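You operate a simulated robot arm through the tools that you are given. There is no shell and no other tool. Be economical: measure what you need, move in short steps, check, and stop when the job is done.

The job below is to be done with a simulated robot arm. You get a single attempt, and the scene is never put back.

## Task
Wipe the dust off the brown boot's toe cap, then shine the toe cap.
Fine: wipe with the brown cloth and lay it back; the shine bottle goes back in the black cup. A coat counts when it lies all over at full strength: go over it till it gets no stronger. What is to be rubbed or washed off counts as gone when no trace of it is left.
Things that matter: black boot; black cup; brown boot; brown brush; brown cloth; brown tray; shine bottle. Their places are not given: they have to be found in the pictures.

It is judged by the outcome, as a careful person would: the job done as asked, and still so three seconds after it is handed in. It fails if anything else is knocked over, pushed out of place, dropped, spilled or broken. Lids that push on must go on centred and level and be pressed home; caps that screw on are set level and turned clockwise until they are tight. Flat cloth is picked up by pressing the open fingertips on it (5 to 10 N) and closing them slowly along it; thin cloth reads only 2 to 8 mm in the jaws.

## Robot
A 7-joint arm with a two-finger parallel gripper, fixed in place. Base frame: the origin is at the foot of the arm, x ahead of it, y to its left, z up. Readings come in m, degrees, newtons and seconds.
With the tool pointing down near the work surface it reaches from about 0.42 to 0.9 m from the base axis. Its first joint turns from -17.0 to 126.0 degrees. Payload 1.57 kg.
The TCP is the grasp point between the finger pads, 0.03 m short of the fingertips. In the tool frame z runs along the fingers and y along their closing line. The gripper opens to 0.08 m. The fingers are 0.017 m wide and 0.012 m thick; the gripper's body (0.04 by 0.082 m) begins 0.08 m behind the TCP.
Orientation is told as [roll, pitch, yaw] about the base's x, y, z axes, in that order, counted from this pose: with the fingers straight down and closing along the base's y, the tool's x points along the base's -x, its y along +y and its z along -z.

## Interface
- The arm moves only by the tool move_arm. Its argument "targets" is a list of rows, each a list of 3 entries, a list of its own where there are three numbers: the shift along the base's x, y, z in units of 20 mm (1.0 is 20 mm), then the turn, a rotation vector about the base's x, y, z in units of 5 degrees (1.0 is 5 degrees), then the finger opening in m, from 0 to 0.08. In form: [[[tx, ty, tz], [rx, ry, rz], hand], ...]. A call has 1 to 12 rows; each row shifts and turns the commanded pose from where the row before left it. A call with a number of a shift or a turn outside -1 to 1 is refused whole. A row lasts 0.2 s, in which the tool goes at most 0.05 m and 8.6 degrees; a call with a longer step from one row to the next is refused whole, and so is a gripper value outside its range. Where a pose cannot be reached the arm comes as near as it can. A force on the tool above 40 N (or 10 N above the force at the start of the call, whichever is more), or a blocked arm, ends the call early, and 0.2 s more pass. Each finger travels about 0.045 m/s and halts on what it meets, pressing with about 41 N; the grip force reading is that of the motor and also rises with nothing between the fingers. The clock runs only during rows and for 0.2 s after the last one: add rows that do not move to give the fingers time. The reply holds the time, the measured pose of the TCP, the force on the tool along the base axes, the opening and the grip force, in the units named above and with some noise, with the torque about the TCP (base axes, N m) and any sound that the robot's microphone picked up, and new pictures: "show" is both (left out), scene, wrist or none.
- Cameras (640 x 400 px; columns grow to the right, rows downward): "scene" is fixed at [0.3928, 0.6541, 1.5373]; the picture's right is [-0.95, -0.32, 0.00], its down [-0.17, 0.52, -0.84] and it looks along [0.26, -0.79, -0.55] (base axes); focal length 360 px, centre (320, 200). "wrist" rides on the gripper at [0.072, -0.007, -0.122] in the tool frame; the picture's right is [0.09, 1.00, 0.00], its down [-0.84, 0.08, -0.54] and it looks along [-0.54, 0.05, 0.84] (tool axes); focal length 238 px, centre (320, 200).
- move_column(by): slides the trunk up (or, below 0, down) by that many m; the arm rides with it, the base frame stays. It gives what a move gives, with no picture.
- point_at(camera, pixels): for up to 12 pixels [column, row] of the newest picture of that camera ("zoom" is the newest enlarged one), the place [x, y, z] in the base frame of the surface seen there, good to about 0.002 m, but the place of the scene camera against the robot may be out by one fixed shift of up to 0.012 m in any direction. No time passes.
- zoom(camera, box): a new picture of the part [left, top, right, bottom] of that camera's present view, enlarged. No time passes.
- close_job(): hands the job in; it is judged then, once.

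Work in short steps. Measure before you move; look again where a grasp or a placing could have gone wrong, and mend it. You have 80 turns and 200 pictures in all, those below and enlarged ones among them. Open the gripper and draw the arm clear of the work before you hand the job in, unless the task says otherwise; then end with one line.

The tools are called after "Call:" by a JSON object that holds its "name" and its "arguments". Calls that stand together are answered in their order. move_arm: Moves the arm, as the interface text tells. Its arguments: {"type":"object","properties":{"targets":{"type":"array"},"show":{"type":"string","enum":["both","scene","wrist","none"]}},"required":["targets"]} The other tools are called the same way: move_column (by) slides the trunk up or down; point_at (camera, pixels) gives the place of the surface under pixels of a picture; zoom (camera, box) takes an enlarged picture of a part of a camera's view; close_job () hands the job in.

At the start:

```text
time_s: 0.0
eef_pos: [0.7086, -0.0364, 1.1224]
tool_rot: [0.1, 0.0, 0.1]
wrist_force: [-0.5, -0.4, -0.9]
ft_torque: [0.05, 0.02, 0.02]
finger_gap: 0.08
finger_force: 0.2
trunk travel left (down, up): [-0.65, 0.14]
```

scene: 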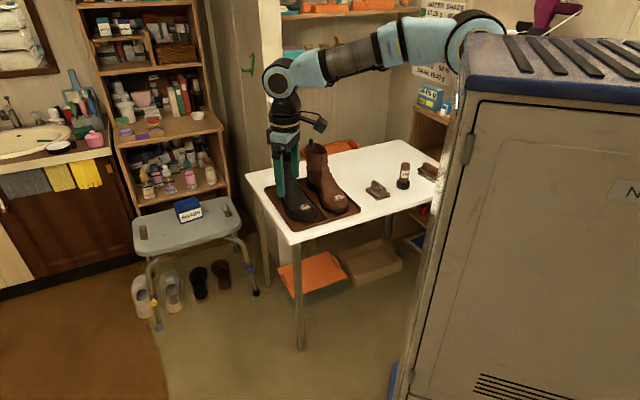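
wrist: 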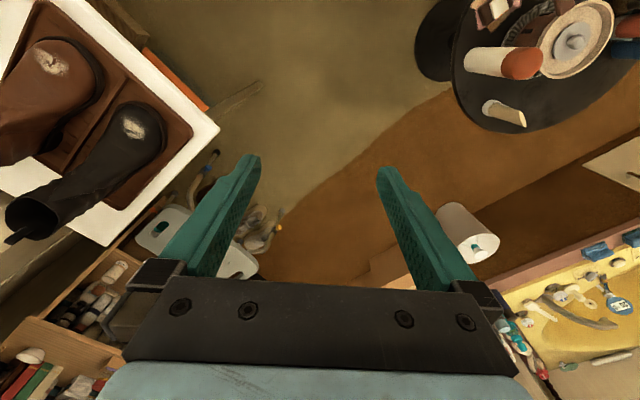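

I zoom into the table in the scene picture to find the objects.

Call:
{"name": "zoom", "arguments": {"camera": "scene", "box": [230, 120, 450, 258]}}

Call:
{"name": "zoom", "arguments": {"camera": "scene", "box": [350, 140, 450, 203]}}

```text
2.90 times, centred on (340, 189) of scene
```

zoom: 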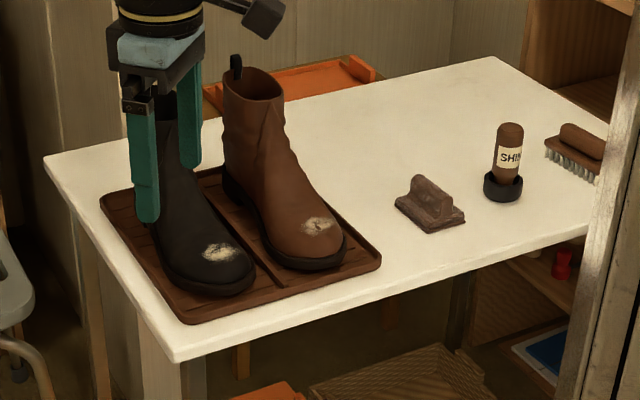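

```text
6.35 times, centred on (400, 172) of scene
```

zoom: 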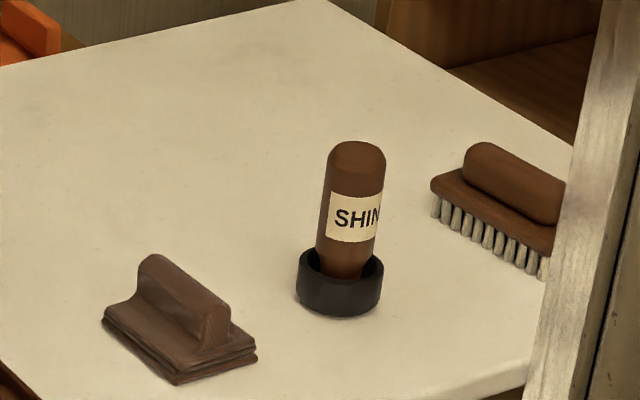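

The folded cloth (with a ridge) is near zoom (180,330), the bottle stands in the cup at (345,230), the brush is at right. I measure them.

Call:
{"name": "point_at", "arguments": {"camera": "zoom", "pixels": [[155, 262], [215, 312], [180, 290], [104, 320], [177, 380], [255, 355], [357, 148], [350, 220], [340, 300], [340, 315], [130, 395], [300, 270]]}}

Call:
{"name": "point_at", "arguments": {"camera": "scene", "pixels": [[340, 196], [345, 199], [334, 198], [340, 205], [340, 192], [325, 180], [305, 207], [335, 213], [360, 210], [295, 231], [248, 176], [290, 243]]}}

```text
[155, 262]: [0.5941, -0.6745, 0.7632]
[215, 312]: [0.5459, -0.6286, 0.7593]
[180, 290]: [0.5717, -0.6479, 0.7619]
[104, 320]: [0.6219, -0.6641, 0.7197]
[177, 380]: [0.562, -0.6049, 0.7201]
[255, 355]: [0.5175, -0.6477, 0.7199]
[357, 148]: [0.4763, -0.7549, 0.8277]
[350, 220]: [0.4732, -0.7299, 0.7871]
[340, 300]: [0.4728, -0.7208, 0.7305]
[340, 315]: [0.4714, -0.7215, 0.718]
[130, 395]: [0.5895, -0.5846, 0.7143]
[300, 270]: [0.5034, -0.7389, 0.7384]
```

```text
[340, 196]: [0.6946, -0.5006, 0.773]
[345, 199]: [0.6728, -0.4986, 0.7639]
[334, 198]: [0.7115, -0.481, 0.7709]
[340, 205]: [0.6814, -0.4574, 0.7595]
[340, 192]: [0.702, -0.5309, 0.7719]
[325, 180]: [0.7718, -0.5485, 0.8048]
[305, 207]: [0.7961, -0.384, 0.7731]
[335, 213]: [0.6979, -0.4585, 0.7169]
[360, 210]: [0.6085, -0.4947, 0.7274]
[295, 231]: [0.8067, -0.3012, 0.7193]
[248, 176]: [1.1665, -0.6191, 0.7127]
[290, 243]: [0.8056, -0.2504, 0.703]
```

I check the wrist camera against the scene camera on the dust patches and see what the locker is.

Call:
{"name": "point_at", "arguments": {"camera": "wrist", "pixels": [[52, 62], [40, 55], [68, 70], [90, 90], [135, 125], [217, 128], [185, 130]]}}

Call:
{"name": "point_at", "arguments": {"camera": "scene", "pixels": [[480, 70], [640, 110], [470, 160], [400, 390], [475, 30], [362, 172], [290, 245], [404, 184], [436, 165], [430, 170], [305, 205], [275, 75]]}}

Call:
{"name": "zoom", "arguments": {"camera": "wrist", "box": [0, 0, 224, 140]}}

```text
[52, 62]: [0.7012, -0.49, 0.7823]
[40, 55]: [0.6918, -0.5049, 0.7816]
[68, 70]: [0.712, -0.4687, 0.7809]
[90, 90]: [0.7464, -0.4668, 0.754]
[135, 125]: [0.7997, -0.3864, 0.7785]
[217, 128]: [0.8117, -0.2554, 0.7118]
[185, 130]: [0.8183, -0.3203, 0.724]
```

```text
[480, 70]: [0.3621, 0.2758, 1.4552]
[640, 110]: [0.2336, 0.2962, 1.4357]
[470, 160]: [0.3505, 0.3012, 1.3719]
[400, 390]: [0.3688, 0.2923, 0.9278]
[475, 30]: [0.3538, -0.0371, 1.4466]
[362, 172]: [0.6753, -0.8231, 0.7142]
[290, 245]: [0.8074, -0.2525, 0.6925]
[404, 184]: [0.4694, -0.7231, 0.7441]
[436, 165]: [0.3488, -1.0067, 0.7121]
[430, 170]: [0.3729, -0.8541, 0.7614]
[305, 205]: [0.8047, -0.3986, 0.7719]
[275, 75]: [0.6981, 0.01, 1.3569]
```

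```text
2.86 times, centred on (112, 70) of wrist
```

zoom: 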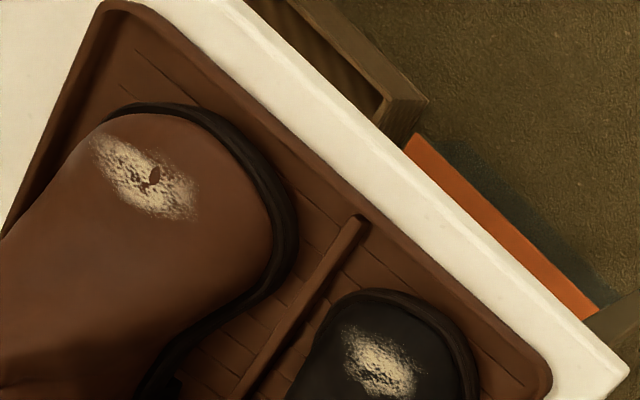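

Scene camera reads about 7 mm low; the wrist camera will be my reference. I move at height toward the cloth at about (0.57,-0.64), turning yaw toward -44°.

Call:
{"name": "move_arm", "arguments": {"targets": [[[-0.2, -1, 0], [0, 0, -0.3], 0.08], [[-0.2, -1, 0], [0, 0, -0.3], 0.08], [[-0.2, -1, 0], [0, 0, -0.3], 0.08], [[-0.2, -1, 0], [0, 0, -0.3], 0.08], [[-0.2, -1, 0], [0, 0, -0.3], 0.08], [[-0.2, -1, 0], [0, 0, -0.3], 0.08], [[-0.2, -1, 0], [0, 0, -0.3], 0.08], [[-0.2, -1, 0], [0, 0, -0.3], 0.08], [[-0.2, -1, 0], [0, 0, -0.3], 0.08], [[-0.2, -1, 0], [0, 0, -0.3], 0.08], [[-0.2, -1, 0], [0, 0, -0.3], 0.08], [[-0.2, -1, 0], [0, 0, -0.3], 0.08]], "show": "scene"}}

```text
time_s: 2.6
eef_pos: [0.6601, -0.2772, 1.1242]
tool_rot: [0.0, 0.0, -18.0]
wrist_force: [-0.5, -0.6, -0.7]
ft_torque: [-0.02, 0.03, 0.01]
finger_gap: 0.0802
finger_force: 0.0
trunk travel left (down, up): [-0.65, 0.14]
```

scene: 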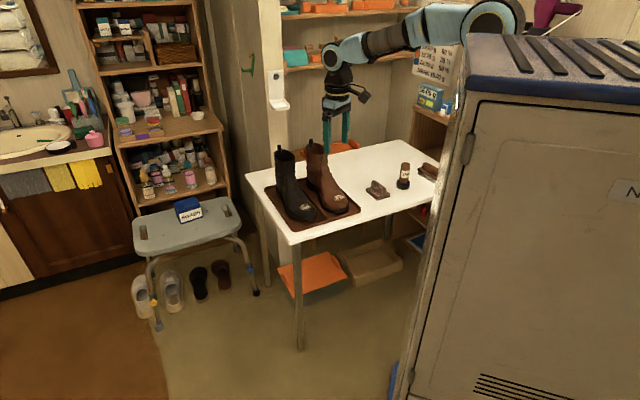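

Clean motion. I continue toward the cloth (0.57,-0.64).

Call:
{"name": "move_arm", "arguments": {"targets": [[[-0.2, -1, 0], [0, 0, -0.3], 0.08], [[-0.2, -1, 0], [0, 0, -0.3], 0.08], [[-0.2, -1, 0], [0, 0, -0.3], 0.08], [[-0.2, -1, 0], [0, 0, -0.3], 0.08], [[-0.2, -1, 0], [0, 0, -0.3], 0.08], [[-0.2, -1, 0], [0, 0, -0.3], 0.08], [[-0.2, -1, 0], [0, 0, -0.3], 0.08], [[-0.2, -1, 0], [0, 0, -0.3], 0.08], [[-0.3, -1, 0], [0, 0, -0.3], 0.08], [[-0.3, -1, 0], [0, 0, -0.3], 0.08], [[-0.3, -1, 0], [0, 0, -0.3], 0.08], [[-0.3, -1, 0], [0, 0, -0.3], 0.08]], "show": "wrist"}}

Call:
{"name": "move_column", "arguments": {"by": -0.2}}

```text
time_s: 5.2
eef_pos: [0.6044, -0.5144, 1.1224]
tool_rot: [0.1, 0.0, -36.0]
wrist_force: [0.9, -0.1, -0.1]
ft_torque: [0.0, -0.02, 0.02]
finger_gap: 0.08
finger_force: 0.1
trunk travel left (down, up): [-0.65, 0.14]
```

wrist: 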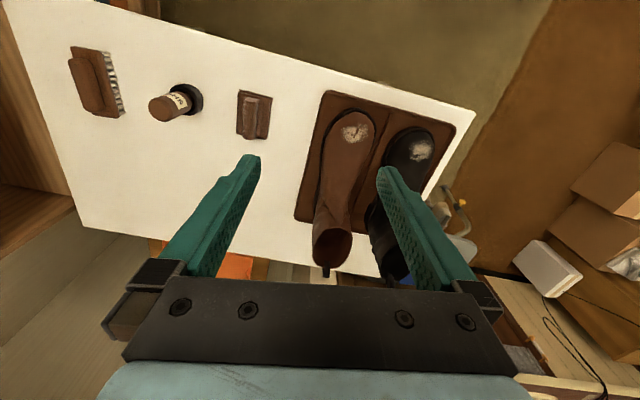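

```text
time_s: 7.4
eef_pos: [0.604, -0.5141, 0.9214]
tool_rot: [0.0, 0.0, -36.0]
wrist_force: [0.2, -0.3, 0.3]
ft_torque: [0.01, 0.02, 0.01]
finger_gap: 0.0798
finger_force: 0.2
trunk travel left (down, up): [-0.45, 0.34]
```

The wrist picture shows the cloth at (254,115) and bottle (170,105). I measure from that wrist picture.

Call:
{"name": "point_at", "arguments": {"camera": "wrist", "pixels": [[249, 98], [251, 134], [239, 92], [238, 133], [271, 97], [268, 138], [158, 108], [185, 100], [201, 97], [354, 127], [100, 82], [330, 250]]}}

Call:
{"name": "zoom", "arguments": {"camera": "wrist", "box": [120, 50, 440, 250]}}

```text
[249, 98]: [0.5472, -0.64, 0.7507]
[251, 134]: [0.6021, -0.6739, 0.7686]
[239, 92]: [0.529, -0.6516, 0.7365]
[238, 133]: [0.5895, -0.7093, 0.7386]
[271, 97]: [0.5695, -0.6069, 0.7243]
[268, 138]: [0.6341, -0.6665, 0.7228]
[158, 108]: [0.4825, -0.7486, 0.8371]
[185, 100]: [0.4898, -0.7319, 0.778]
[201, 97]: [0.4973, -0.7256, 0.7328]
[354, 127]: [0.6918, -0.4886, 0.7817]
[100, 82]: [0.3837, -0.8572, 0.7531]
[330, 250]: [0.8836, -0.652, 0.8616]
```

```text
2.00 times, centred on (280, 150) of wrist
```

zoom: 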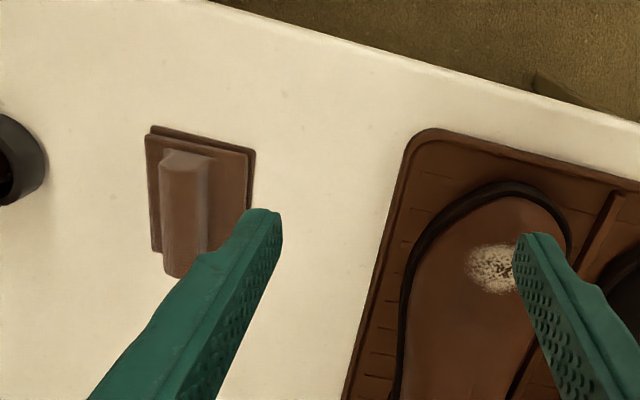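

The enlarged view is from the present lower pose; I measure the ridge and pad there.

Call:
{"name": "point_at", "arguments": {"camera": "zoom", "pixels": [[163, 170], [208, 172], [165, 270], [205, 200], [185, 165], [185, 265], [150, 128], [254, 152], [155, 250], [250, 200], [163, 255], [184, 210]]}}

Call:
{"name": "zoom", "arguments": {"camera": "wrist", "box": [180, 90, 260, 140]}}

```text
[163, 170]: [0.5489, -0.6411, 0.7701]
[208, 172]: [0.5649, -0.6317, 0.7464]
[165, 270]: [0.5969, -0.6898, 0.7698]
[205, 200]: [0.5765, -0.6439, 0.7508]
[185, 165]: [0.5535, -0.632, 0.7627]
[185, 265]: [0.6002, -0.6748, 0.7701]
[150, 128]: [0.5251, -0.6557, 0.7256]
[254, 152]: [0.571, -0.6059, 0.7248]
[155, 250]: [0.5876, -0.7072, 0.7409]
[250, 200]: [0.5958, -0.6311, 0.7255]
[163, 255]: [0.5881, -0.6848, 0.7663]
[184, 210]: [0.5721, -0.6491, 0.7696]
```

```text
8.00 times, centred on (220, 115) of wrist
```

zoom: 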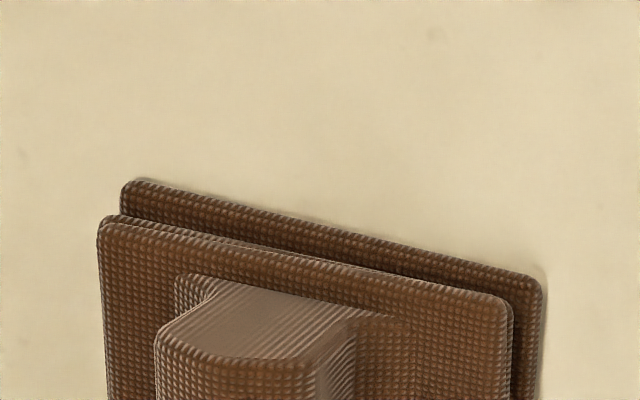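

Ridge centre is ≈(0.576,-0.660), top z 0.770, axis at -45°. I go above it with yaw -45° at z≈0.83.

Call:
{"name": "move_arm", "arguments": {"targets": [[[-0.17, -0.91, 0], [0, 0, -0.225], 0.08], [[-0.17, -0.91, 0], [0, 0, -0.225], 0.08], [[-0.17, -0.91, -0.2], [0, 0, -0.225], 0.08], [[-0.17, -0.91, -0.3], [0, 0, -0.225], 0.08], [[-0.17, -0.91, -0.8], [0, 0, -0.225], 0.08], [[-0.17, -0.91, -1], [0, 0, -0.225], 0.08], [[-0.17, -0.91, -1], [0, 0, -0.225], 0.08], [[-0.17, -0.91, -1], [0, 0, -0.225], 0.08]]}}

Call:
{"name": "zoom", "arguments": {"camera": "wrist", "box": [160, 80, 480, 280]}}

```text
time_s: 9.2
eef_pos: [0.576, -0.6608, 0.8362]
tool_rot: [0.0, 0.0, -44.8]
wrist_force: [0.3, 0.6, 0.0]
ft_torque: [-0.01, 0.01, -0.03]
finger_gap: 0.0796
finger_force: 0.1
trunk travel left (down, up): [-0.45, 0.34]
```

scene: 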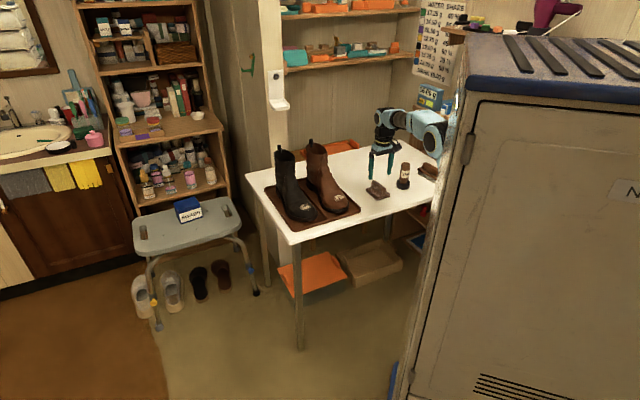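
wrist: 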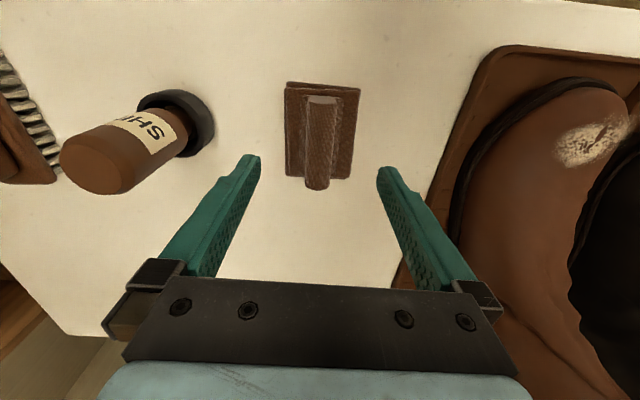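

```text
2.00 times, centred on (320, 180) of wrist
```

zoom: 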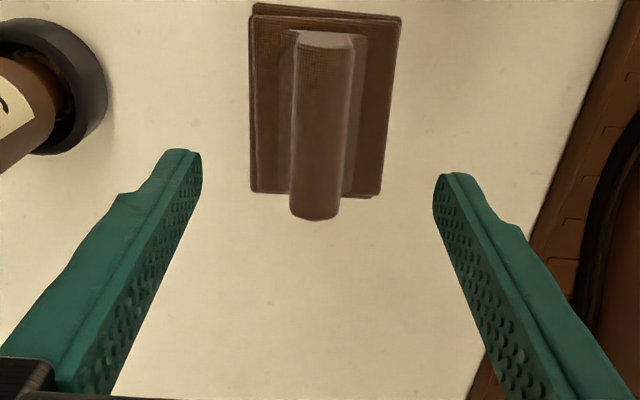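

The ridge is parallel to the fingers' gap. One more measurement of ridge ends and pad corners, also serving as the record of where to lay it back.

Call:
{"name": "point_at", "arguments": {"camera": "zoom", "pixels": [[296, 55], [350, 55], [292, 200], [340, 200], [318, 52], [318, 190], [250, 20], [398, 25], [252, 188], [380, 190], [230, 300], [370, 110]]}}

```text
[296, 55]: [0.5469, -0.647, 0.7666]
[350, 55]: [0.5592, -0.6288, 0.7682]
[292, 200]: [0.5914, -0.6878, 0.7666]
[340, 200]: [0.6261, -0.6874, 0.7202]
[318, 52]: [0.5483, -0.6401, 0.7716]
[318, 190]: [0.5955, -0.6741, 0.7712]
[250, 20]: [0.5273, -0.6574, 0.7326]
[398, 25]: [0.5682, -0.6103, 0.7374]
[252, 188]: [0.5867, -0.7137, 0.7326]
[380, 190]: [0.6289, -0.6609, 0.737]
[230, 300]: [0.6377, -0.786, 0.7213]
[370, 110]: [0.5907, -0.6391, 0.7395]
```

Centre (0.575,-0.660) matches. I descend to z≈0.774 (tips 6 mm above pad) and close.

Call:
{"name": "move_arm", "arguments": {"targets": [[[0, 0, -1], [0, 0, 0], 0.08], [[0, 0, -1], [0, 0, 0], 0.08], [[0, 0, -0.7], [0, 0, 0], 0.08], [[0, 0, -0.4], [0, 0, 0], 0.08], [[0, 0, 0], [0, 0, 0], 0.055], [[0, 0, 0], [0, 0, 0], 0.035], [[0, 0, 0], [0, 0, 0], 0.02], [[0, 0, 0], [0, 0, 0], 0.008], [[0, 0, 0], [0, 0, 0], 0.0], [[0, 0, 0], [0, 0, 0], 0.0]], "show": "wrist"}}

```text
time_s: 11.4
eef_pos: [0.5771, -0.6618, 0.7736]
tool_rot: [0.0, 0.0, -45.0]
wrist_force: [0.8, 0.3, 0.4]
ft_torque: [0.0, -0.01, -0.02]
finger_gap: 0.0231
finger_force: 35.1
trunk travel left (down, up): [-0.45, 0.34]
```

wrist: 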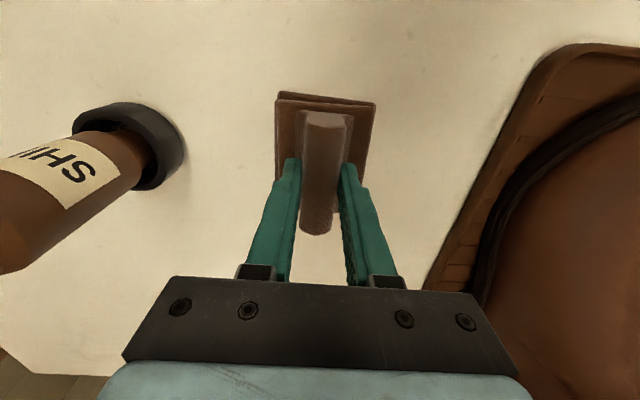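

Gripped (23 mm). Lift to about z 0.89 and look at the boot.

Call:
{"name": "move_arm", "arguments": {"targets": [[[0, 0, 0.5], [0, 0, 0], 0.0], [[0, 0, 1], [0, 0, 0], 0.0], [[0, 0, 1], [0, 0, 0], 0.0], [[0, 0, 1], [0, 0, 0], 0.0], [[0, 0, 1], [0, 0, 0], 0.0], [[0, 0, 1], [0, 0, 0], 0.0], [[0, 0, 1], [0, 0, 0], 0.0]], "show": "both"}}

Call:
{"name": "zoom", "arguments": {"camera": "wrist", "box": [400, 40, 640, 190]}}

```text
time_s: 13.0
eef_pos: [0.5781, -0.662, 0.9046]
tool_rot: [-0.1, 0.0, -45.0]
wrist_force: [-0.2, -0.1, -0.8]
ft_torque: [-0.02, 0.05, 0.0]
finger_gap: 0.0229
finger_force: 35.0
trunk travel left (down, up): [-0.45, 0.34]
```

scene: 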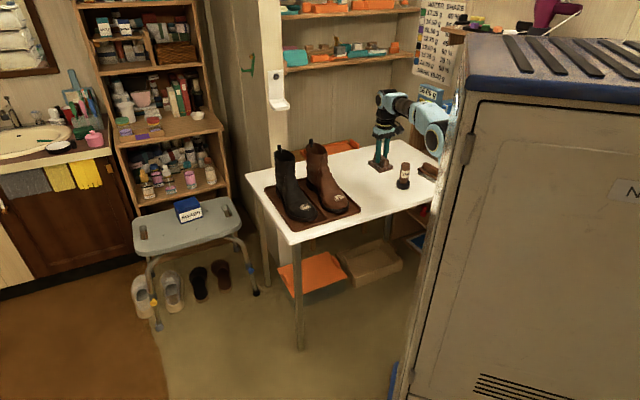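
wrist: 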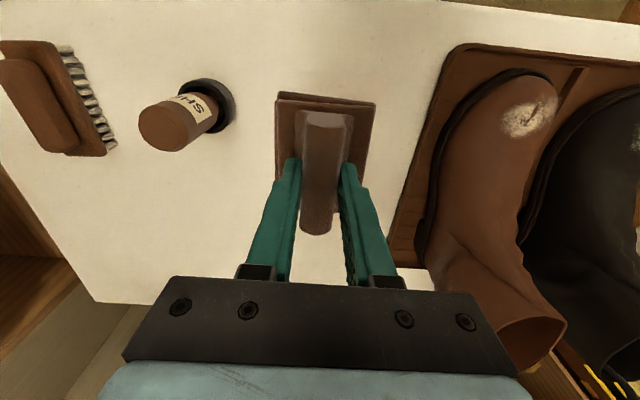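

```text
2.67 times, centred on (520, 115) of wrist
```

zoom: 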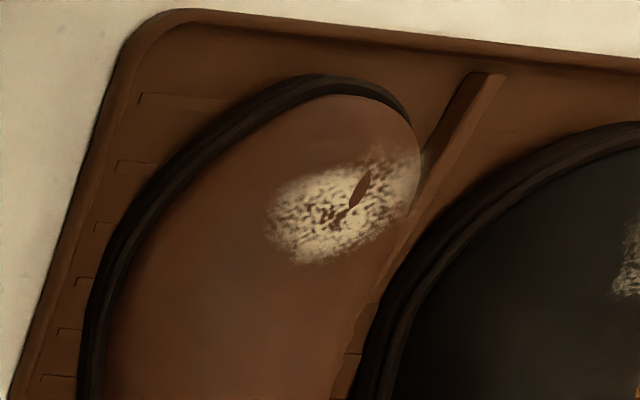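

The cloth is held. I map the toe-cap surface: dust patch spans zoom (268..420, 140..265).

Call:
{"name": "point_at", "arguments": {"camera": "zoom", "pixels": [[270, 215], [340, 205], [415, 185], [330, 170], [300, 262], [380, 140], [350, 240], [310, 110], [380, 105], [220, 200], [280, 320], [200, 300]]}}

Call:
{"name": "point_at", "arguments": {"camera": "wrist", "pixels": [[480, 130], [450, 170], [500, 160], [515, 190], [480, 200], [560, 70], [508, 90], [530, 82], [470, 235], [310, 120], [281, 98], [375, 105]]}}

```text
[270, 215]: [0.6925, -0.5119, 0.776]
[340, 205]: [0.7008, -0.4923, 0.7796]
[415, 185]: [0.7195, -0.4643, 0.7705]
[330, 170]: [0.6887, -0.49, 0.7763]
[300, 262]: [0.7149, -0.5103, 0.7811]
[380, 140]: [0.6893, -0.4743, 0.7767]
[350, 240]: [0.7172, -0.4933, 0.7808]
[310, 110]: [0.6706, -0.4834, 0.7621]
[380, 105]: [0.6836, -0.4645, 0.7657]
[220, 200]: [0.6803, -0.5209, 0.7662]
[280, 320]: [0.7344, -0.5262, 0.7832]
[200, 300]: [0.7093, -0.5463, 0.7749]
```

```text
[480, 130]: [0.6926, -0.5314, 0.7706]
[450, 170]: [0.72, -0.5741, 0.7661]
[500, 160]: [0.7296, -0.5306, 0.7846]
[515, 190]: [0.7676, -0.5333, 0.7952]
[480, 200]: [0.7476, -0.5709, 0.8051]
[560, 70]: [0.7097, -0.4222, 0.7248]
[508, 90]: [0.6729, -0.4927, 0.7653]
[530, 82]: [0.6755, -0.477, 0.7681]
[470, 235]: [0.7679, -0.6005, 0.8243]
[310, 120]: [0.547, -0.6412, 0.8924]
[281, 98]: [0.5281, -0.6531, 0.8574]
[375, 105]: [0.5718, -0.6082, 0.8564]
```

Patch centre ≈(0.703,-0.490,0.780), sloping down to the toe. I carry the cloth above it with a 10° nose-down tilt.

Call:
{"name": "move_arm", "arguments": {"targets": [[[0.656, 0.994, 0], [-0.157, -0.157, 0], 0], [[0.656, 0.994, 0], [-0.157, -0.157, 0], 0], [[0.656, 0.994, 0], [-0.157, -0.157, 0], 0], [[0.656, 0.994, 0], [-0.157, -0.157, 0], 0], [[0.656, 0.994, 0], [-0.157, -0.157, 0], 0], [[0.656, 0.994, 0], [-0.157, -0.157, 0], 0], [[0.656, 0.994, -0.5], [-0.157, -0.157, 0], 0], [[0.656, 0.994, -0.5], [-0.157, -0.157, 0], 0], [[0.656, 0.994, -0.5], [-0.157, -0.157, 0], 0]]}}

Call:
{"name": "zoom", "arguments": {"camera": "scene", "box": [280, 140, 400, 215]}}

```text
time_s: 15.0
eef_pos: [0.6954, -0.482, 0.8743]
tool_rot: [0.0, -10.0, -45.0]
wrist_force: [-0.3, -0.6, 0.1]
ft_torque: [0.01, -0.02, 0.02]
finger_gap: 0.0231
finger_force: 34.9
trunk travel left (down, up): [-0.45, 0.34]
```

scene: 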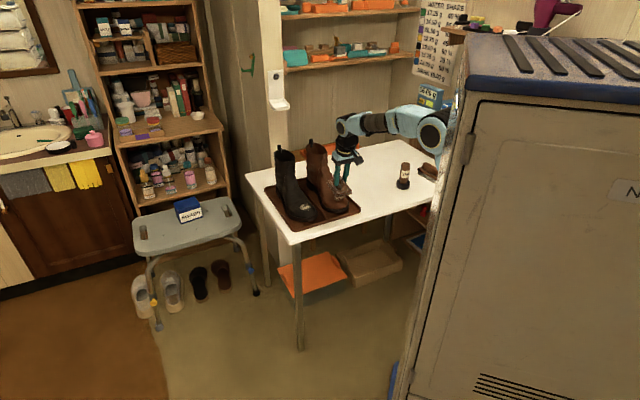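
wrist: 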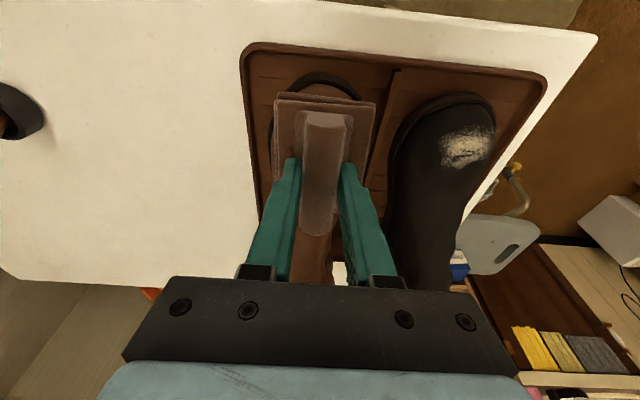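

```text
5.33 times, centred on (340, 178) of scene
```

zoom: 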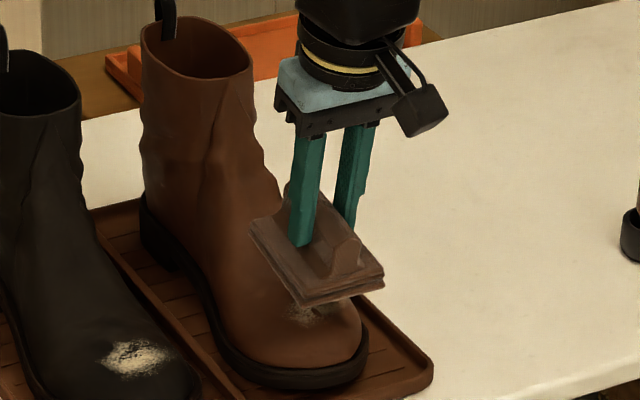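

The pad sits over the toe cap. Lower gently until a few newtons register.

Call:
{"name": "move_arm", "arguments": {"targets": [[[0, 0, -0.4], [0, 0, 0], 0], [[0, 0, -0.4], [0, 0, 0], 0], [[0, 0, -0.4], [0, 0, 0], 0], [[0, 0, -0.2], [0, 0, 0], 0], [[0, 0, -0.1], [0, 0, 0], 0], [[0, 0, -0.1], [0, 0, 0], 0]], "show": "none"}}

Call:
{"name": "zoom", "arguments": {"camera": "scene", "box": [280, 140, 400, 215]}}

```text
time_s: 16.4
eef_pos: [0.6954, -0.4809, 0.8422]
tool_rot: [0.0, -10.0, -45.1]
wrist_force: [0.2, 0.5, 0.3]
ft_torque: [0.02, -0.04, -0.01]
finger_gap: 0.0226
finger_force: 35.1
trunk travel left (down, up): [-0.45, 0.34]
```

```text
5.33 times, centred on (340, 178) of scene
```

zoom: 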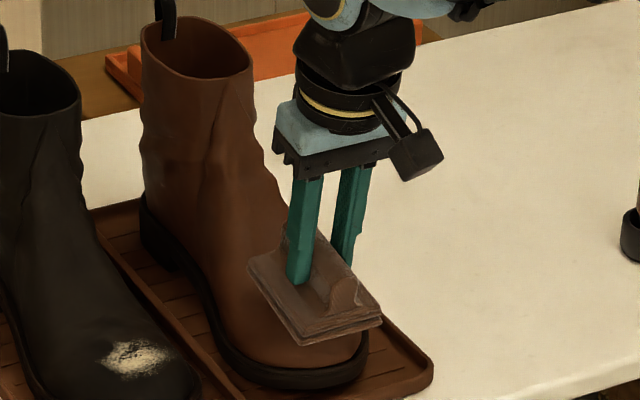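

No contact yet at 0.842. Continue in 1–2 mm steps.

Call:
{"name": "move_arm", "arguments": {"targets": [[[0, 0, -0.1], [0, 0, 0], 0], [[0, 0, -0.1], [0, 0, 0], 0], [[0, 0, -0.1], [0, 0, 0], 0], [[0, 0, 0], [0, 0, 0], 0]], "show": "none"}}

```text
time_s: 17.4
eef_pos: [0.6966, -0.4816, 0.8361]
tool_rot: [0.0, -10.2, -44.9]
wrist_force: [0.2, -0.5, -0.7]
ft_torque: [0.0, -0.01, -0.01]
finger_gap: 0.0228
finger_force: 35.3
trunk travel left (down, up): [-0.45, 0.34]
```

Call:
{"name": "move_arm", "arguments": {"targets": [[[0, 0, -0.1], [0, 0, 0], 0], [[0, 0, -0.1], [0, 0, 0], 0], [[0, 0, 0], [0, 0, 0], 0]], "show": "none"}}

```text
time_s: 18.2
eef_pos: [0.6965, -0.4816, 0.832]
tool_rot: [0.1, -10.1, -45.1]
wrist_force: [0.2, -0.2, 3.9]
ft_torque: [0.01, 0.07, -0.01]
finger_gap: 0.023
finger_force: 35.0
trunk travel left (down, up): [-0.45, 0.34]
```

Contact at 3.9 N. I press ~1.5 mm more and rub back and forth across the patch.

Call:
{"name": "move_arm", "arguments": {"targets": [[[0, 0, -0.07], [0, 0, 0], 0], [[0.3, 0.4, 0], [0, 0, 0], 0], [[0.3, 0.4, -0.05], [0, 0, 0], 0], [[-0.3, -0.4, 0.05], [0, 0, 0], 0], [[-0.3, -0.4, 0], [0, 0, 0], 0], [[-0.3, -0.4, 0], [0, 0, 0], 0], [[-0.3, -0.4, -0.05], [0, 0, 0], 0], [[0.3, 0.4, 0.05], [0, 0, 0], 0], [[0.3, 0.4, 0], [0, 0, 0], 0]], "show": "none"}}

```text
time_s: 20.2
eef_pos: [0.695, -0.4804, 0.8309]
tool_rot: [-0.2, -9.9, -44.9]
wrist_force: [-4.9, -3.6, 7.1]
ft_torque: [-0.18, 0.33, 0.03]
finger_gap: 0.0225
finger_force: 34.9
trunk travel left (down, up): [-0.45, 0.34]
```

Contact 7 N with friction. Now strokes along the boot with slight excursions, then lift to look.

Call:
{"name": "move_arm", "arguments": {"targets": [[[-0.4, 0.4, -0.1], [0, 0, 0], 0], [[-0.3, 0.3, -0.1], [0, 0, 0], 0], [[0.4, -0.4, 0.1], [0, 0, 0], 0], [[0.3, -0.3, 0.1], [0, 0, 0], 0], [[0.4, -0.4, 0.05], [0, 0, 0], 0], [[-0.4, 0.4, -0.05], [0, 0, 0], 0], [[0, 0, 1], [0, 0, 0], 0], [[0, 0, 1], [0, 0, 0], 0], [[-0.5, -1, 1], [0, 0, 0], 0], [[-0.5, -1, 0], [0, 0, 0], 0], [[-0.5, -1, 0], [0, 0, 0], 0], [[-0.5, -1, 0], [0, 0, 0], 0]], "show": "wrist"}}

Call:
{"name": "zoom", "arguments": {"camera": "scene", "box": [280, 165, 400, 240]}}

Call:
{"name": "zoom", "arguments": {"camera": "wrist", "box": [320, 40, 560, 190]}}

```text
time_s: 22.8
eef_pos: [0.6546, -0.561, 0.8921]
tool_rot: [0.0, -10.1, -45.0]
wrist_force: [0.4, 0.6, 0.3]
ft_torque: [0.0, -0.02, 0.01]
finger_gap: 0.0225
finger_force: 35.0
trunk travel left (down, up): [-0.45, 0.34]
```

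wrist: 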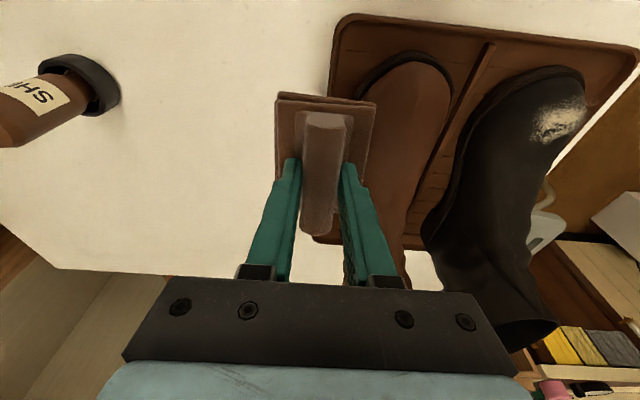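

```text
5.33 times, centred on (340, 202) of scene
```

zoom: 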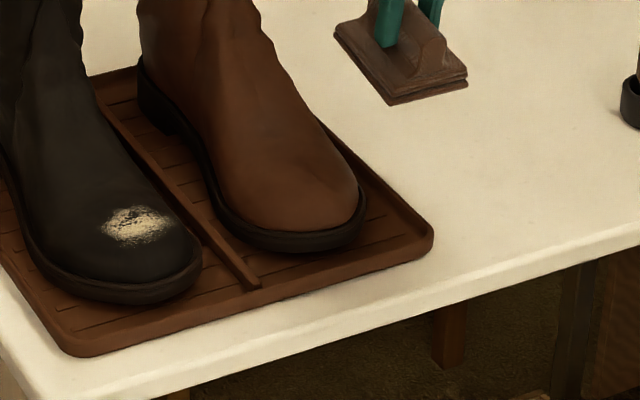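

```text
2.67 times, centred on (440, 115) of wrist
```

zoom: 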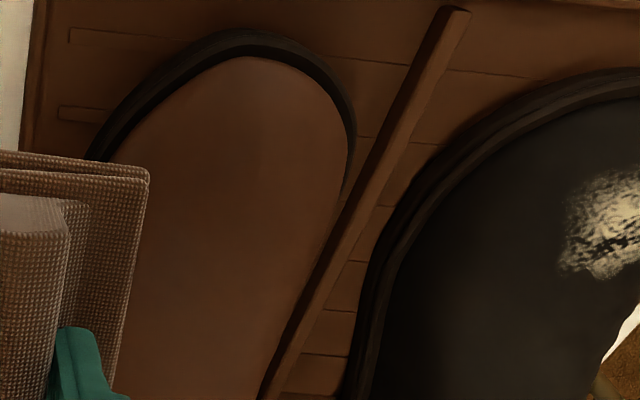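

The dust appears gone; I check more closely for traces.

Call:
{"name": "zoom", "arguments": {"camera": "wrist", "box": [370, 55, 466, 115]}}

Call:
{"name": "zoom", "arguments": {"camera": "scene", "box": [322, 182, 354, 202]}}

```text
6.67 times, centred on (418, 85) of wrist
```

zoom: 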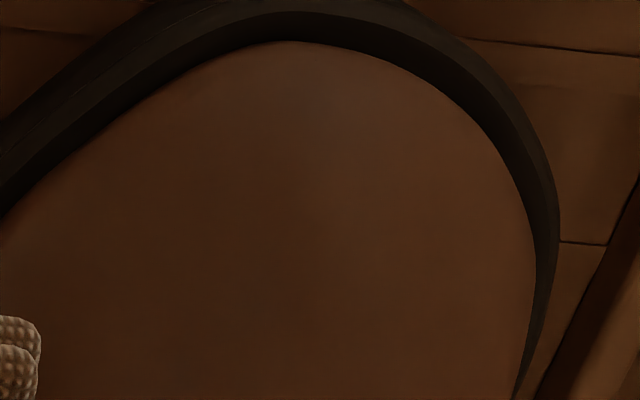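

```text
16.00 times, centred on (338, 192) of scene
```

zoom: 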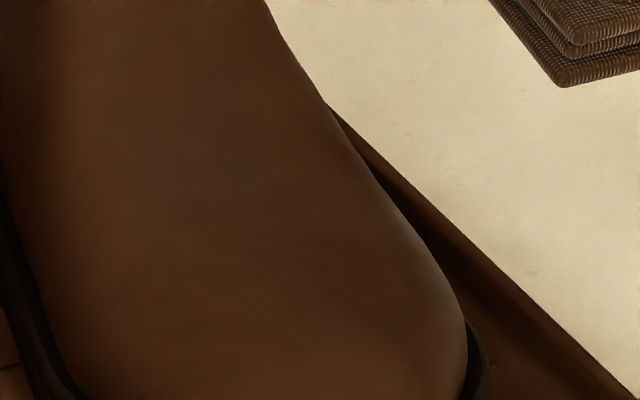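

Clean from both views. I carry the cloth back above its spot, level again.

Call:
{"name": "move_arm", "arguments": {"targets": [[[-0.647, -0.84, 0], [0.236, 0.236, 0], 0], [[-0.647, -0.84, 0], [0.236, 0.236, 0], 0], [[-0.647, -0.84, 0], [0.236, 0.236, 0], 0], [[-0.647, -0.84, 0], [0.236, 0.236, 0], 0], [[-0.647, -0.84, 0], [0.236, 0.236, 0], 0], [[-0.647, -0.84, 0], [0.236, 0.236, 0], 0], [[0, 0, -1], [0, 0, 0], 0], [[0, 0, -1], [0, 0, 0], 0], [[0, 0, -1], [0, 0, 0], 0], [[0, 0, -1], [0, 0, 0], 0], [[0, 0, -1], [0, 0, 0], 0]], "show": "wrist"}}

```text
time_s: 25.2
eef_pos: [0.5776, -0.6636, 0.7895]
tool_rot: [0.0, -0.1, -44.9]
wrist_force: [0.2, 0.2, -0.7]
ft_torque: [0.01, 0.0, -0.02]
finger_gap: 0.0226
finger_force: 34.8
trunk travel left (down, up): [-0.45, 0.34]
```

wrist: 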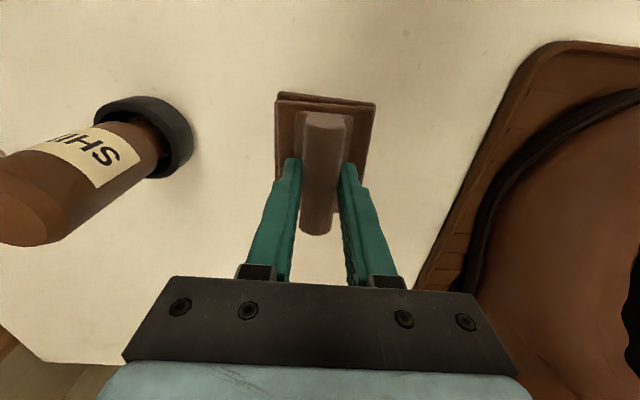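

Lower the last ~15 mm gently.

Call:
{"name": "move_arm", "arguments": {"targets": [[[0, 0.08, -0.3], [0, 0, 0], 0], [[0, 0, -0.3], [0, 0, 0], 0], [[0, 0, -0.15], [0, 0, 0], 0], [[0, 0, 0], [0, 0, 0], 0]], "show": "none"}}

```text
time_s: 26.2
eef_pos: [0.5778, -0.6613, 0.7743]
tool_rot: [0.0, 0.0, -44.9]
wrist_force: [0.6, -1.2, -0.3]
ft_torque: [0.03, 0.01, 0.03]
finger_gap: 0.0228
finger_force: 35.5
trunk travel left (down, up): [-0.45, 0.34]
```

No contact force yet; lower another 1–2 mm.

Call:
{"name": "move_arm", "arguments": {"targets": [[[0, 0, -0.05], [0, 0, 0], 0], [[0, 0, -0.04], [0, 0, 0], 0], [[0, 0, 0], [0, 0, 0], 0]], "show": "none"}}

```text
time_s: 27.0
eef_pos: [0.579, -0.6615, 0.7732]
tool_rot: [0.0, -0.1, -44.9]
wrist_force: [0.2, 0.5, -0.6]
ft_torque: [-0.04, -0.02, 0.04]
finger_gap: 0.023
finger_force: 34.8
trunk travel left (down, up): [-0.45, 0.34]
```

Call:
{"name": "move_arm", "arguments": {"targets": [[[0, 0, -0.05], [0, 0, 0], 0], [[0, 0, -0.04], [0, 0, 0], 0], [[0, 0, 0], [0, 0, 0], 0]], "show": "none"}}

Call:
{"name": "zoom", "arguments": {"camera": "scene", "box": [350, 165, 430, 215]}}

```text
time_s: 27.8
eef_pos: [0.5786, -0.6616, 0.7736]
tool_rot: [0.0, -0.2, -44.9]
wrist_force: [1.6, -0.8, 9.0]
ft_torque: [-0.2, -0.24, 0.01]
finger_gap: 0.0228
finger_force: 35.9
trunk travel left (down, up): [-0.45, 0.34]
```

```text
8.00 times, centred on (390, 190) of scene
```

zoom: 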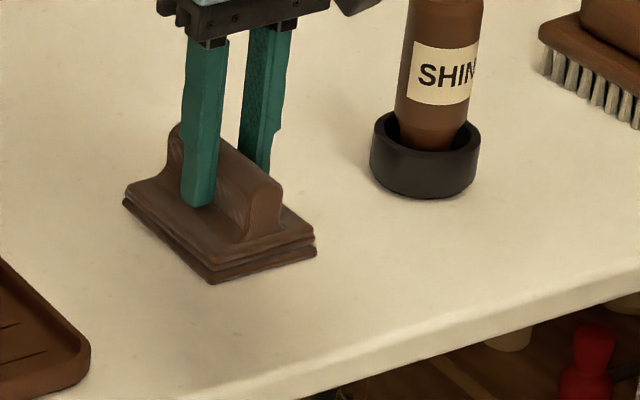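

Contact at 9 N, the pad lies on the table. I open and rise straight up.

Call:
{"name": "move_arm", "arguments": {"targets": [[[0, 0, 0.05], [0, 0, 0], 0.03], [[0, 0, 0], [0, 0, 0], 0.045], [[0, 0, 0], [0, 0, 0], 0.06], [[0, 0, 0], [0, 0, 0], 0.08], [[0, 0, 0], [0, 0, 0], 0.08], [[0, 0, 0.5], [0, 0, 0], 0.08], [[0, 0, 1], [0, 0, 0], 0.08], [[0, 0, 1], [0, 0, 0], 0.08], [[0, 0, 1], [0, 0, 0], 0.08], [[0, 0, 1], [0, 0, 0], 0.08], [[0, 0, 1], [0, 0, 0], 0.08]], "show": "wrist"}}

Call:
{"name": "zoom", "arguments": {"camera": "wrist", "box": [120, 50, 376, 210]}}

Call:
{"name": "zoom", "arguments": {"camera": "scene", "box": [374, 148, 438, 188]}}

```text
time_s: 30.2
eef_pos: [0.5803, -0.6583, 0.8831]
tool_rot: [0.1, 0.0, -45.0]
wrist_force: [-0.5, 0.0, 0.1]
ft_torque: [0.01, -0.02, -0.02]
finger_gap: 0.0798
finger_force: 0.0
trunk travel left (down, up): [-0.45, 0.34]
```

wrist: 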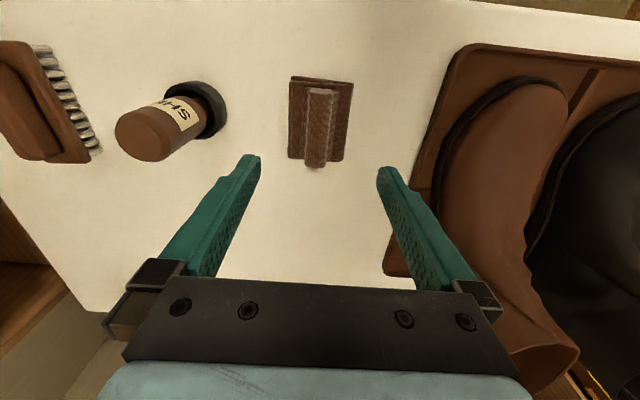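

```text
2.50 times, centred on (248, 130) of wrist
```

zoom: 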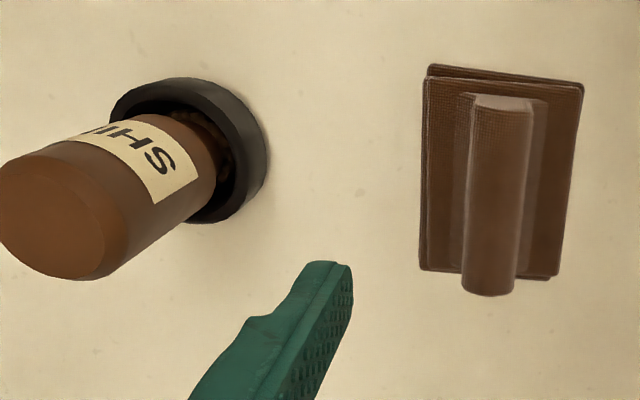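

```text
10.00 times, centred on (406, 168) of scene
```

zoom: 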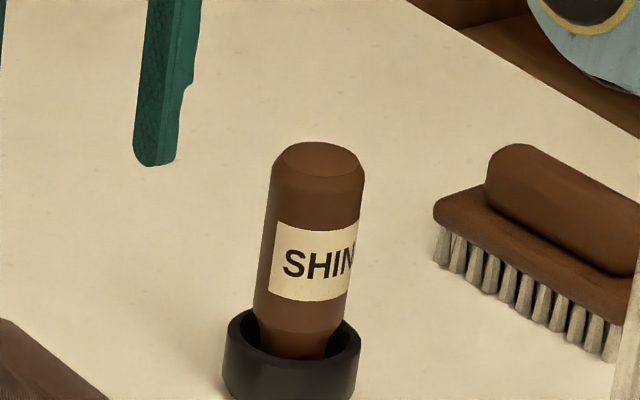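

Cloth lies flat in its place. Now the bottle: I measure its axis and the cup.

Call:
{"name": "point_at", "arguments": {"camera": "wrist", "pixels": [[118, 135], [140, 135], [168, 140], [145, 158], [152, 108], [172, 101], [205, 122], [188, 118], [225, 105], [190, 84], [205, 138], [222, 122]]}}

Call:
{"name": "point_at", "arguments": {"camera": "zoom", "pixels": [[272, 180], [318, 180], [364, 180], [318, 155], [252, 310], [300, 310], [343, 310], [294, 345], [225, 355], [290, 385], [360, 355], [318, 165]]}}

```text
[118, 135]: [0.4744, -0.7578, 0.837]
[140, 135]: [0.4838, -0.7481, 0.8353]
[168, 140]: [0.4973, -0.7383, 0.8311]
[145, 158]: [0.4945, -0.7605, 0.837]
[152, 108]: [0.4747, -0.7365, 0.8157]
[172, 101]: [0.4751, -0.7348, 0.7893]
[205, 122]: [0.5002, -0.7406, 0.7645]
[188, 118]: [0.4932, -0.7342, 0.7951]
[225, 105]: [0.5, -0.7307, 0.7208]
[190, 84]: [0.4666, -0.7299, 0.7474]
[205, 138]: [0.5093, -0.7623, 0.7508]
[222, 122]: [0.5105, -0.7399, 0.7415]
```

```text
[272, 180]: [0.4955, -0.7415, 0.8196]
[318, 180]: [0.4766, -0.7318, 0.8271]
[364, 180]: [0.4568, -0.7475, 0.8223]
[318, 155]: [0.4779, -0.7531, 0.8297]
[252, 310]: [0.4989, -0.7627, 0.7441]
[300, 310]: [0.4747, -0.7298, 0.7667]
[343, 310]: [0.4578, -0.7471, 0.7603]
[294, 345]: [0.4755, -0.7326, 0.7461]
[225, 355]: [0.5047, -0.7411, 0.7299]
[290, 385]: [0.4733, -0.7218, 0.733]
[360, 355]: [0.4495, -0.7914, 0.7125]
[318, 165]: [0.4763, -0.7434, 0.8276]
```

Bottle axis ≈(0.484,-0.750), top z 0.837, diameter ≈39 mm, cup rim ≈0.748. I move above it at a safe height.

Call:
{"name": "move_arm", "arguments": {"targets": [[[0, 0, 1], [0, 0, 0], 0.08], [[-0.8, -0.765, 0], [0, 0, 0], 0.08], [[-0.8, -0.765, 0], [0, 0, 0], 0.08], [[-0.8, -0.765, 0], [0, 0, 0], 0.08], [[-0.8, -0.765, 0], [0, 0, 0], 0.08], [[-0.8, -0.765, 0], [0, 0, 0], 0.08], [[-0.8, -0.765, 0], [0, 0, 0], 0.08], [[0, 0, 0], [0, 0, 0], 0.08]], "show": "both"}}

Call:
{"name": "zoom", "arguments": {"camera": "wrist", "box": [192, 60, 448, 220]}}

```text
time_s: 32.0
eef_pos: [0.4817, -0.753, 0.9038]
tool_rot: [-0.1, 0.0, -44.8]
wrist_force: [-1.2, 0.6, 0.5]
ft_torque: [0.0, 0.01, 0.01]
finger_gap: 0.0798
finger_force: 0.0
trunk travel left (down, up): [-0.45, 0.34]
```

scene: 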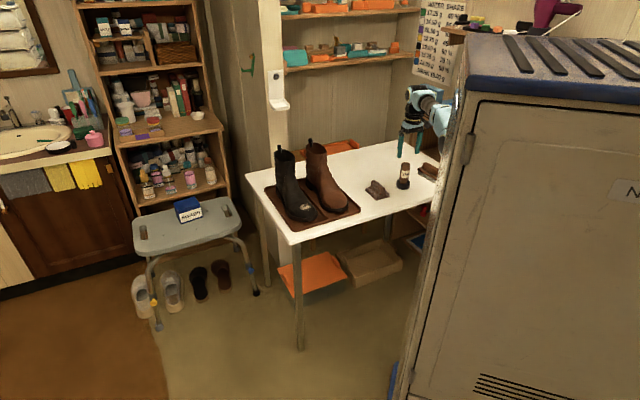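
wrist: 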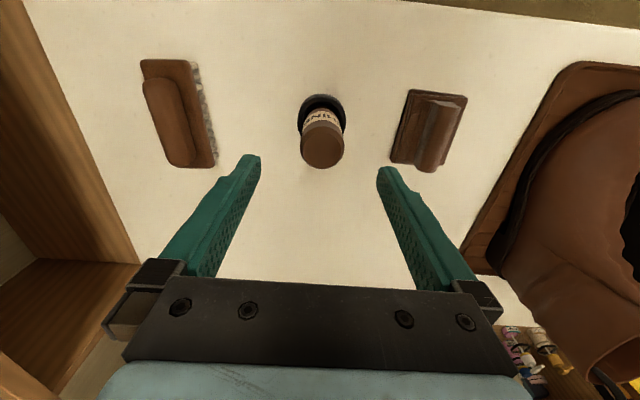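

```text
2.50 times, centred on (320, 140) of wrist
```

zoom: 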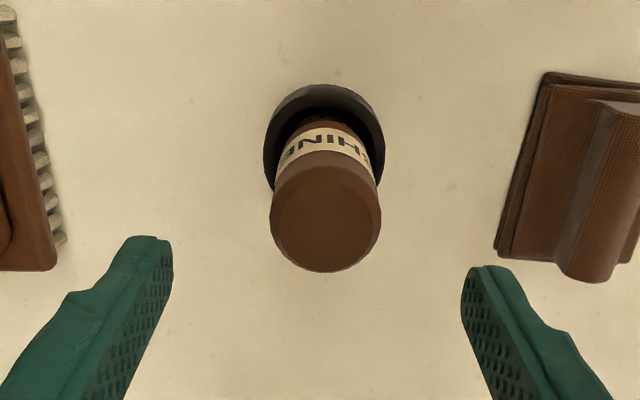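

I measure the bottle top circle and the brush edge.

Call:
{"name": "point_at", "arguments": {"camera": "zoom", "pixels": [[273, 215], [380, 215], [325, 270], [325, 165], [325, 215], [290, 165], [368, 160], [55, 200], [62, 240], [266, 150], [383, 150], [325, 90]]}}

```text
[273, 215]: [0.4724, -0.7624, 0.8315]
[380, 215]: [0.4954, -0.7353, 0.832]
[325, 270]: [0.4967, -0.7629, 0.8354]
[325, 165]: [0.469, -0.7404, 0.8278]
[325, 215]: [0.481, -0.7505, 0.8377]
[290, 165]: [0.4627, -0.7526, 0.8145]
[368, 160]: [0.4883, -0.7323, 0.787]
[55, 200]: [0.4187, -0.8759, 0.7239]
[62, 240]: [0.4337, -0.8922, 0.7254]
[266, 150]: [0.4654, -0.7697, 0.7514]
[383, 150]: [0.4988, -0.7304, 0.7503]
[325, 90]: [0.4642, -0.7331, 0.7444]
```

Centre (0.4835,-0.750). Nudge, descend to z≈0.80 with opening 0.065, then close.

Call:
{"name": "move_arm", "arguments": {"targets": [[[0.08, 0.1, -1], [0, 0, 0], 0.07], [[0, 0, -1], [0, 0, 0], 0.065], [[0, 0, -1], [0, 0, 0], 0.065], [[0, 0, -1], [0, 0, 0], 0.065], [[0, 0, -0.8], [0, 0, 0], 0.065], [[0, 0, -0.35], [0, 0, 0], 0.065], [[0, 0, 0], [0, 0, 0], 0.065]], "show": "wrist"}}

Call:
{"name": "zoom", "arguments": {"camera": "scene", "box": [366, 140, 446, 190]}}

```text
time_s: 33.6
eef_pos: [0.482, -0.7478, 0.8001]
tool_rot: [0.0, 0.0, -44.9]
wrist_force: [0.2, -0.2, -0.7]
ft_torque: [0.02, 0.03, -0.01]
finger_gap: 0.065
finger_force: 0.0
trunk travel left (down, up): [-0.45, 0.34]
```

wrist: 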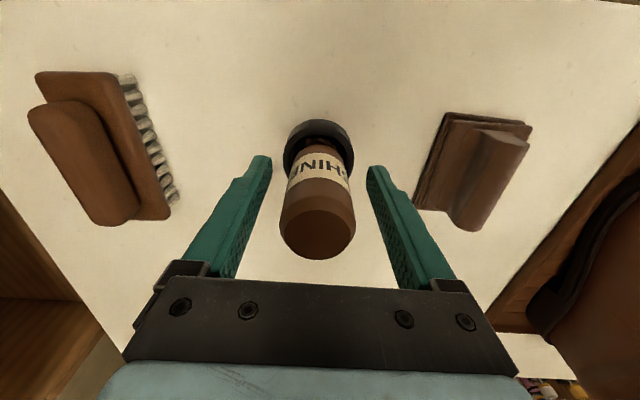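

```text
8.00 times, centred on (406, 165) of scene
```

zoom: 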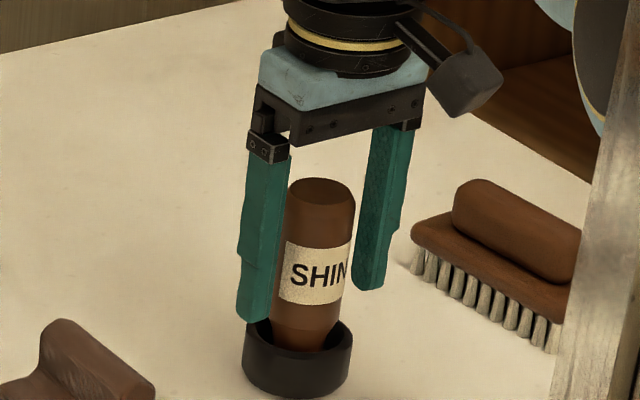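

Centred. Close slowly and lift a little.

Call:
{"name": "move_arm", "arguments": {"targets": [[[0, 0, 0], [0, 0, 0], 0.05], [[0, 0, 0], [0, 0, 0], 0.04], [[0, 0, 0], [0, 0, 0], 0.03], [[0, 0, 0], [0, 0, 0], 0.02], [[0, 0, 0], [0, 0, 0], 0.0], [[0, 0, 0], [0, 0, 0], 0.0]], "show": "none"}}

```text
time_s: 35.0
eef_pos: [0.4813, -0.7485, 0.8005]
tool_rot: [-0.1, -0.1, -45.1]
wrist_force: [0.9, -0.4, 0.5]
ft_torque: [0.02, -0.02, 0.02]
finger_gap: 0.038
finger_force: 41.4
trunk travel left (down, up): [-0.45, 0.34]
```

Gripped at 38 mm. Lift straight out of the cup.

Call:
{"name": "move_arm", "arguments": {"targets": [[[0, 0, 0.5], [0, 0, 0], 0], [[0, 0, 0.5], [0, 0, 0], 0], [[0, 0, 1], [0, 0, 0], 0], [[0, 0, 1], [0, 0, 0], 0], [[0, 0, 1], [0, 0, 0], 0], [[0, 0, 1], [0, 0, 0], 0], [[0, 0, 1], [0, 0, 0], 0]], "show": "wrist"}}

Call:
{"name": "zoom", "arguments": {"camera": "scene", "box": [366, 120, 462, 180]}}

```text
time_s: 36.6
eef_pos: [0.4844, -0.7491, 0.9214]
tool_rot: [0.0, 0.1, -45.0]
wrist_force: [0.2, 0.2, -0.8]
ft_torque: [0.03, -0.02, 0.02]
finger_gap: 0.0378
finger_force: 40.9
trunk travel left (down, up): [-0.45, 0.34]
```

wrist: 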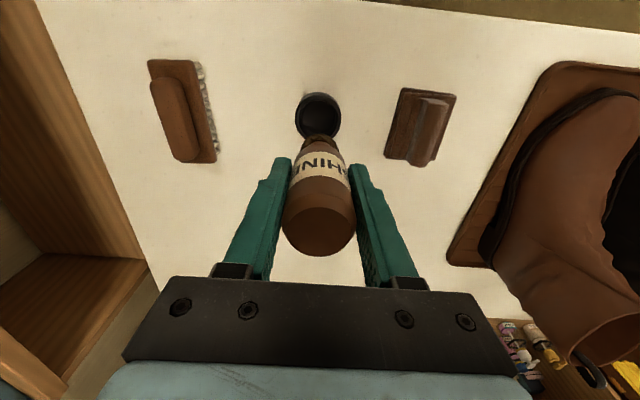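

```text
6.67 times, centred on (414, 150) of scene
```

zoom: 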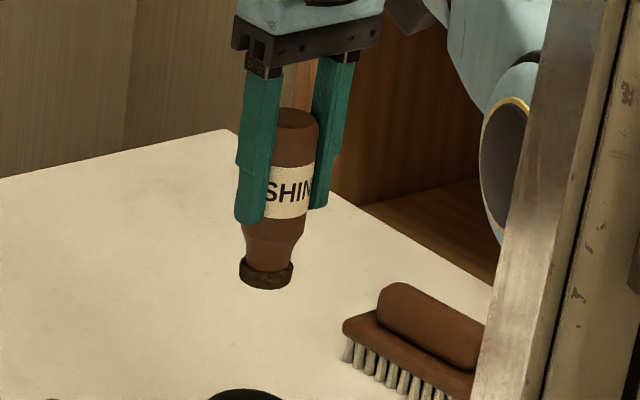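

The bottle is out, with a sponge disc at its end. I measure the sponge's height and the cup centre.

Call:
{"name": "point_at", "arguments": {"camera": "zoom", "pixels": [[266, 285], [242, 270], [292, 272], [266, 278]]}}

Call:
{"name": "point_at", "arguments": {"camera": "wrist", "pixels": [[295, 115], [341, 115], [318, 93], [318, 110], [318, 137], [300, 100], [337, 100]]}}

```text
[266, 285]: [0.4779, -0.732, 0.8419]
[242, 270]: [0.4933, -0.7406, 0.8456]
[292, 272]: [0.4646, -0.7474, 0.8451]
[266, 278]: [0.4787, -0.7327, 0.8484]
```

```text
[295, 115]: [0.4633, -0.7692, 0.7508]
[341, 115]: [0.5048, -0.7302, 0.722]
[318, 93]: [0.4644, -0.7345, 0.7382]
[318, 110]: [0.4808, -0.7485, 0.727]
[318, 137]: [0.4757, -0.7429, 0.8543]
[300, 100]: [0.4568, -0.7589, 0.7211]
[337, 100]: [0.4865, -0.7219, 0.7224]
```

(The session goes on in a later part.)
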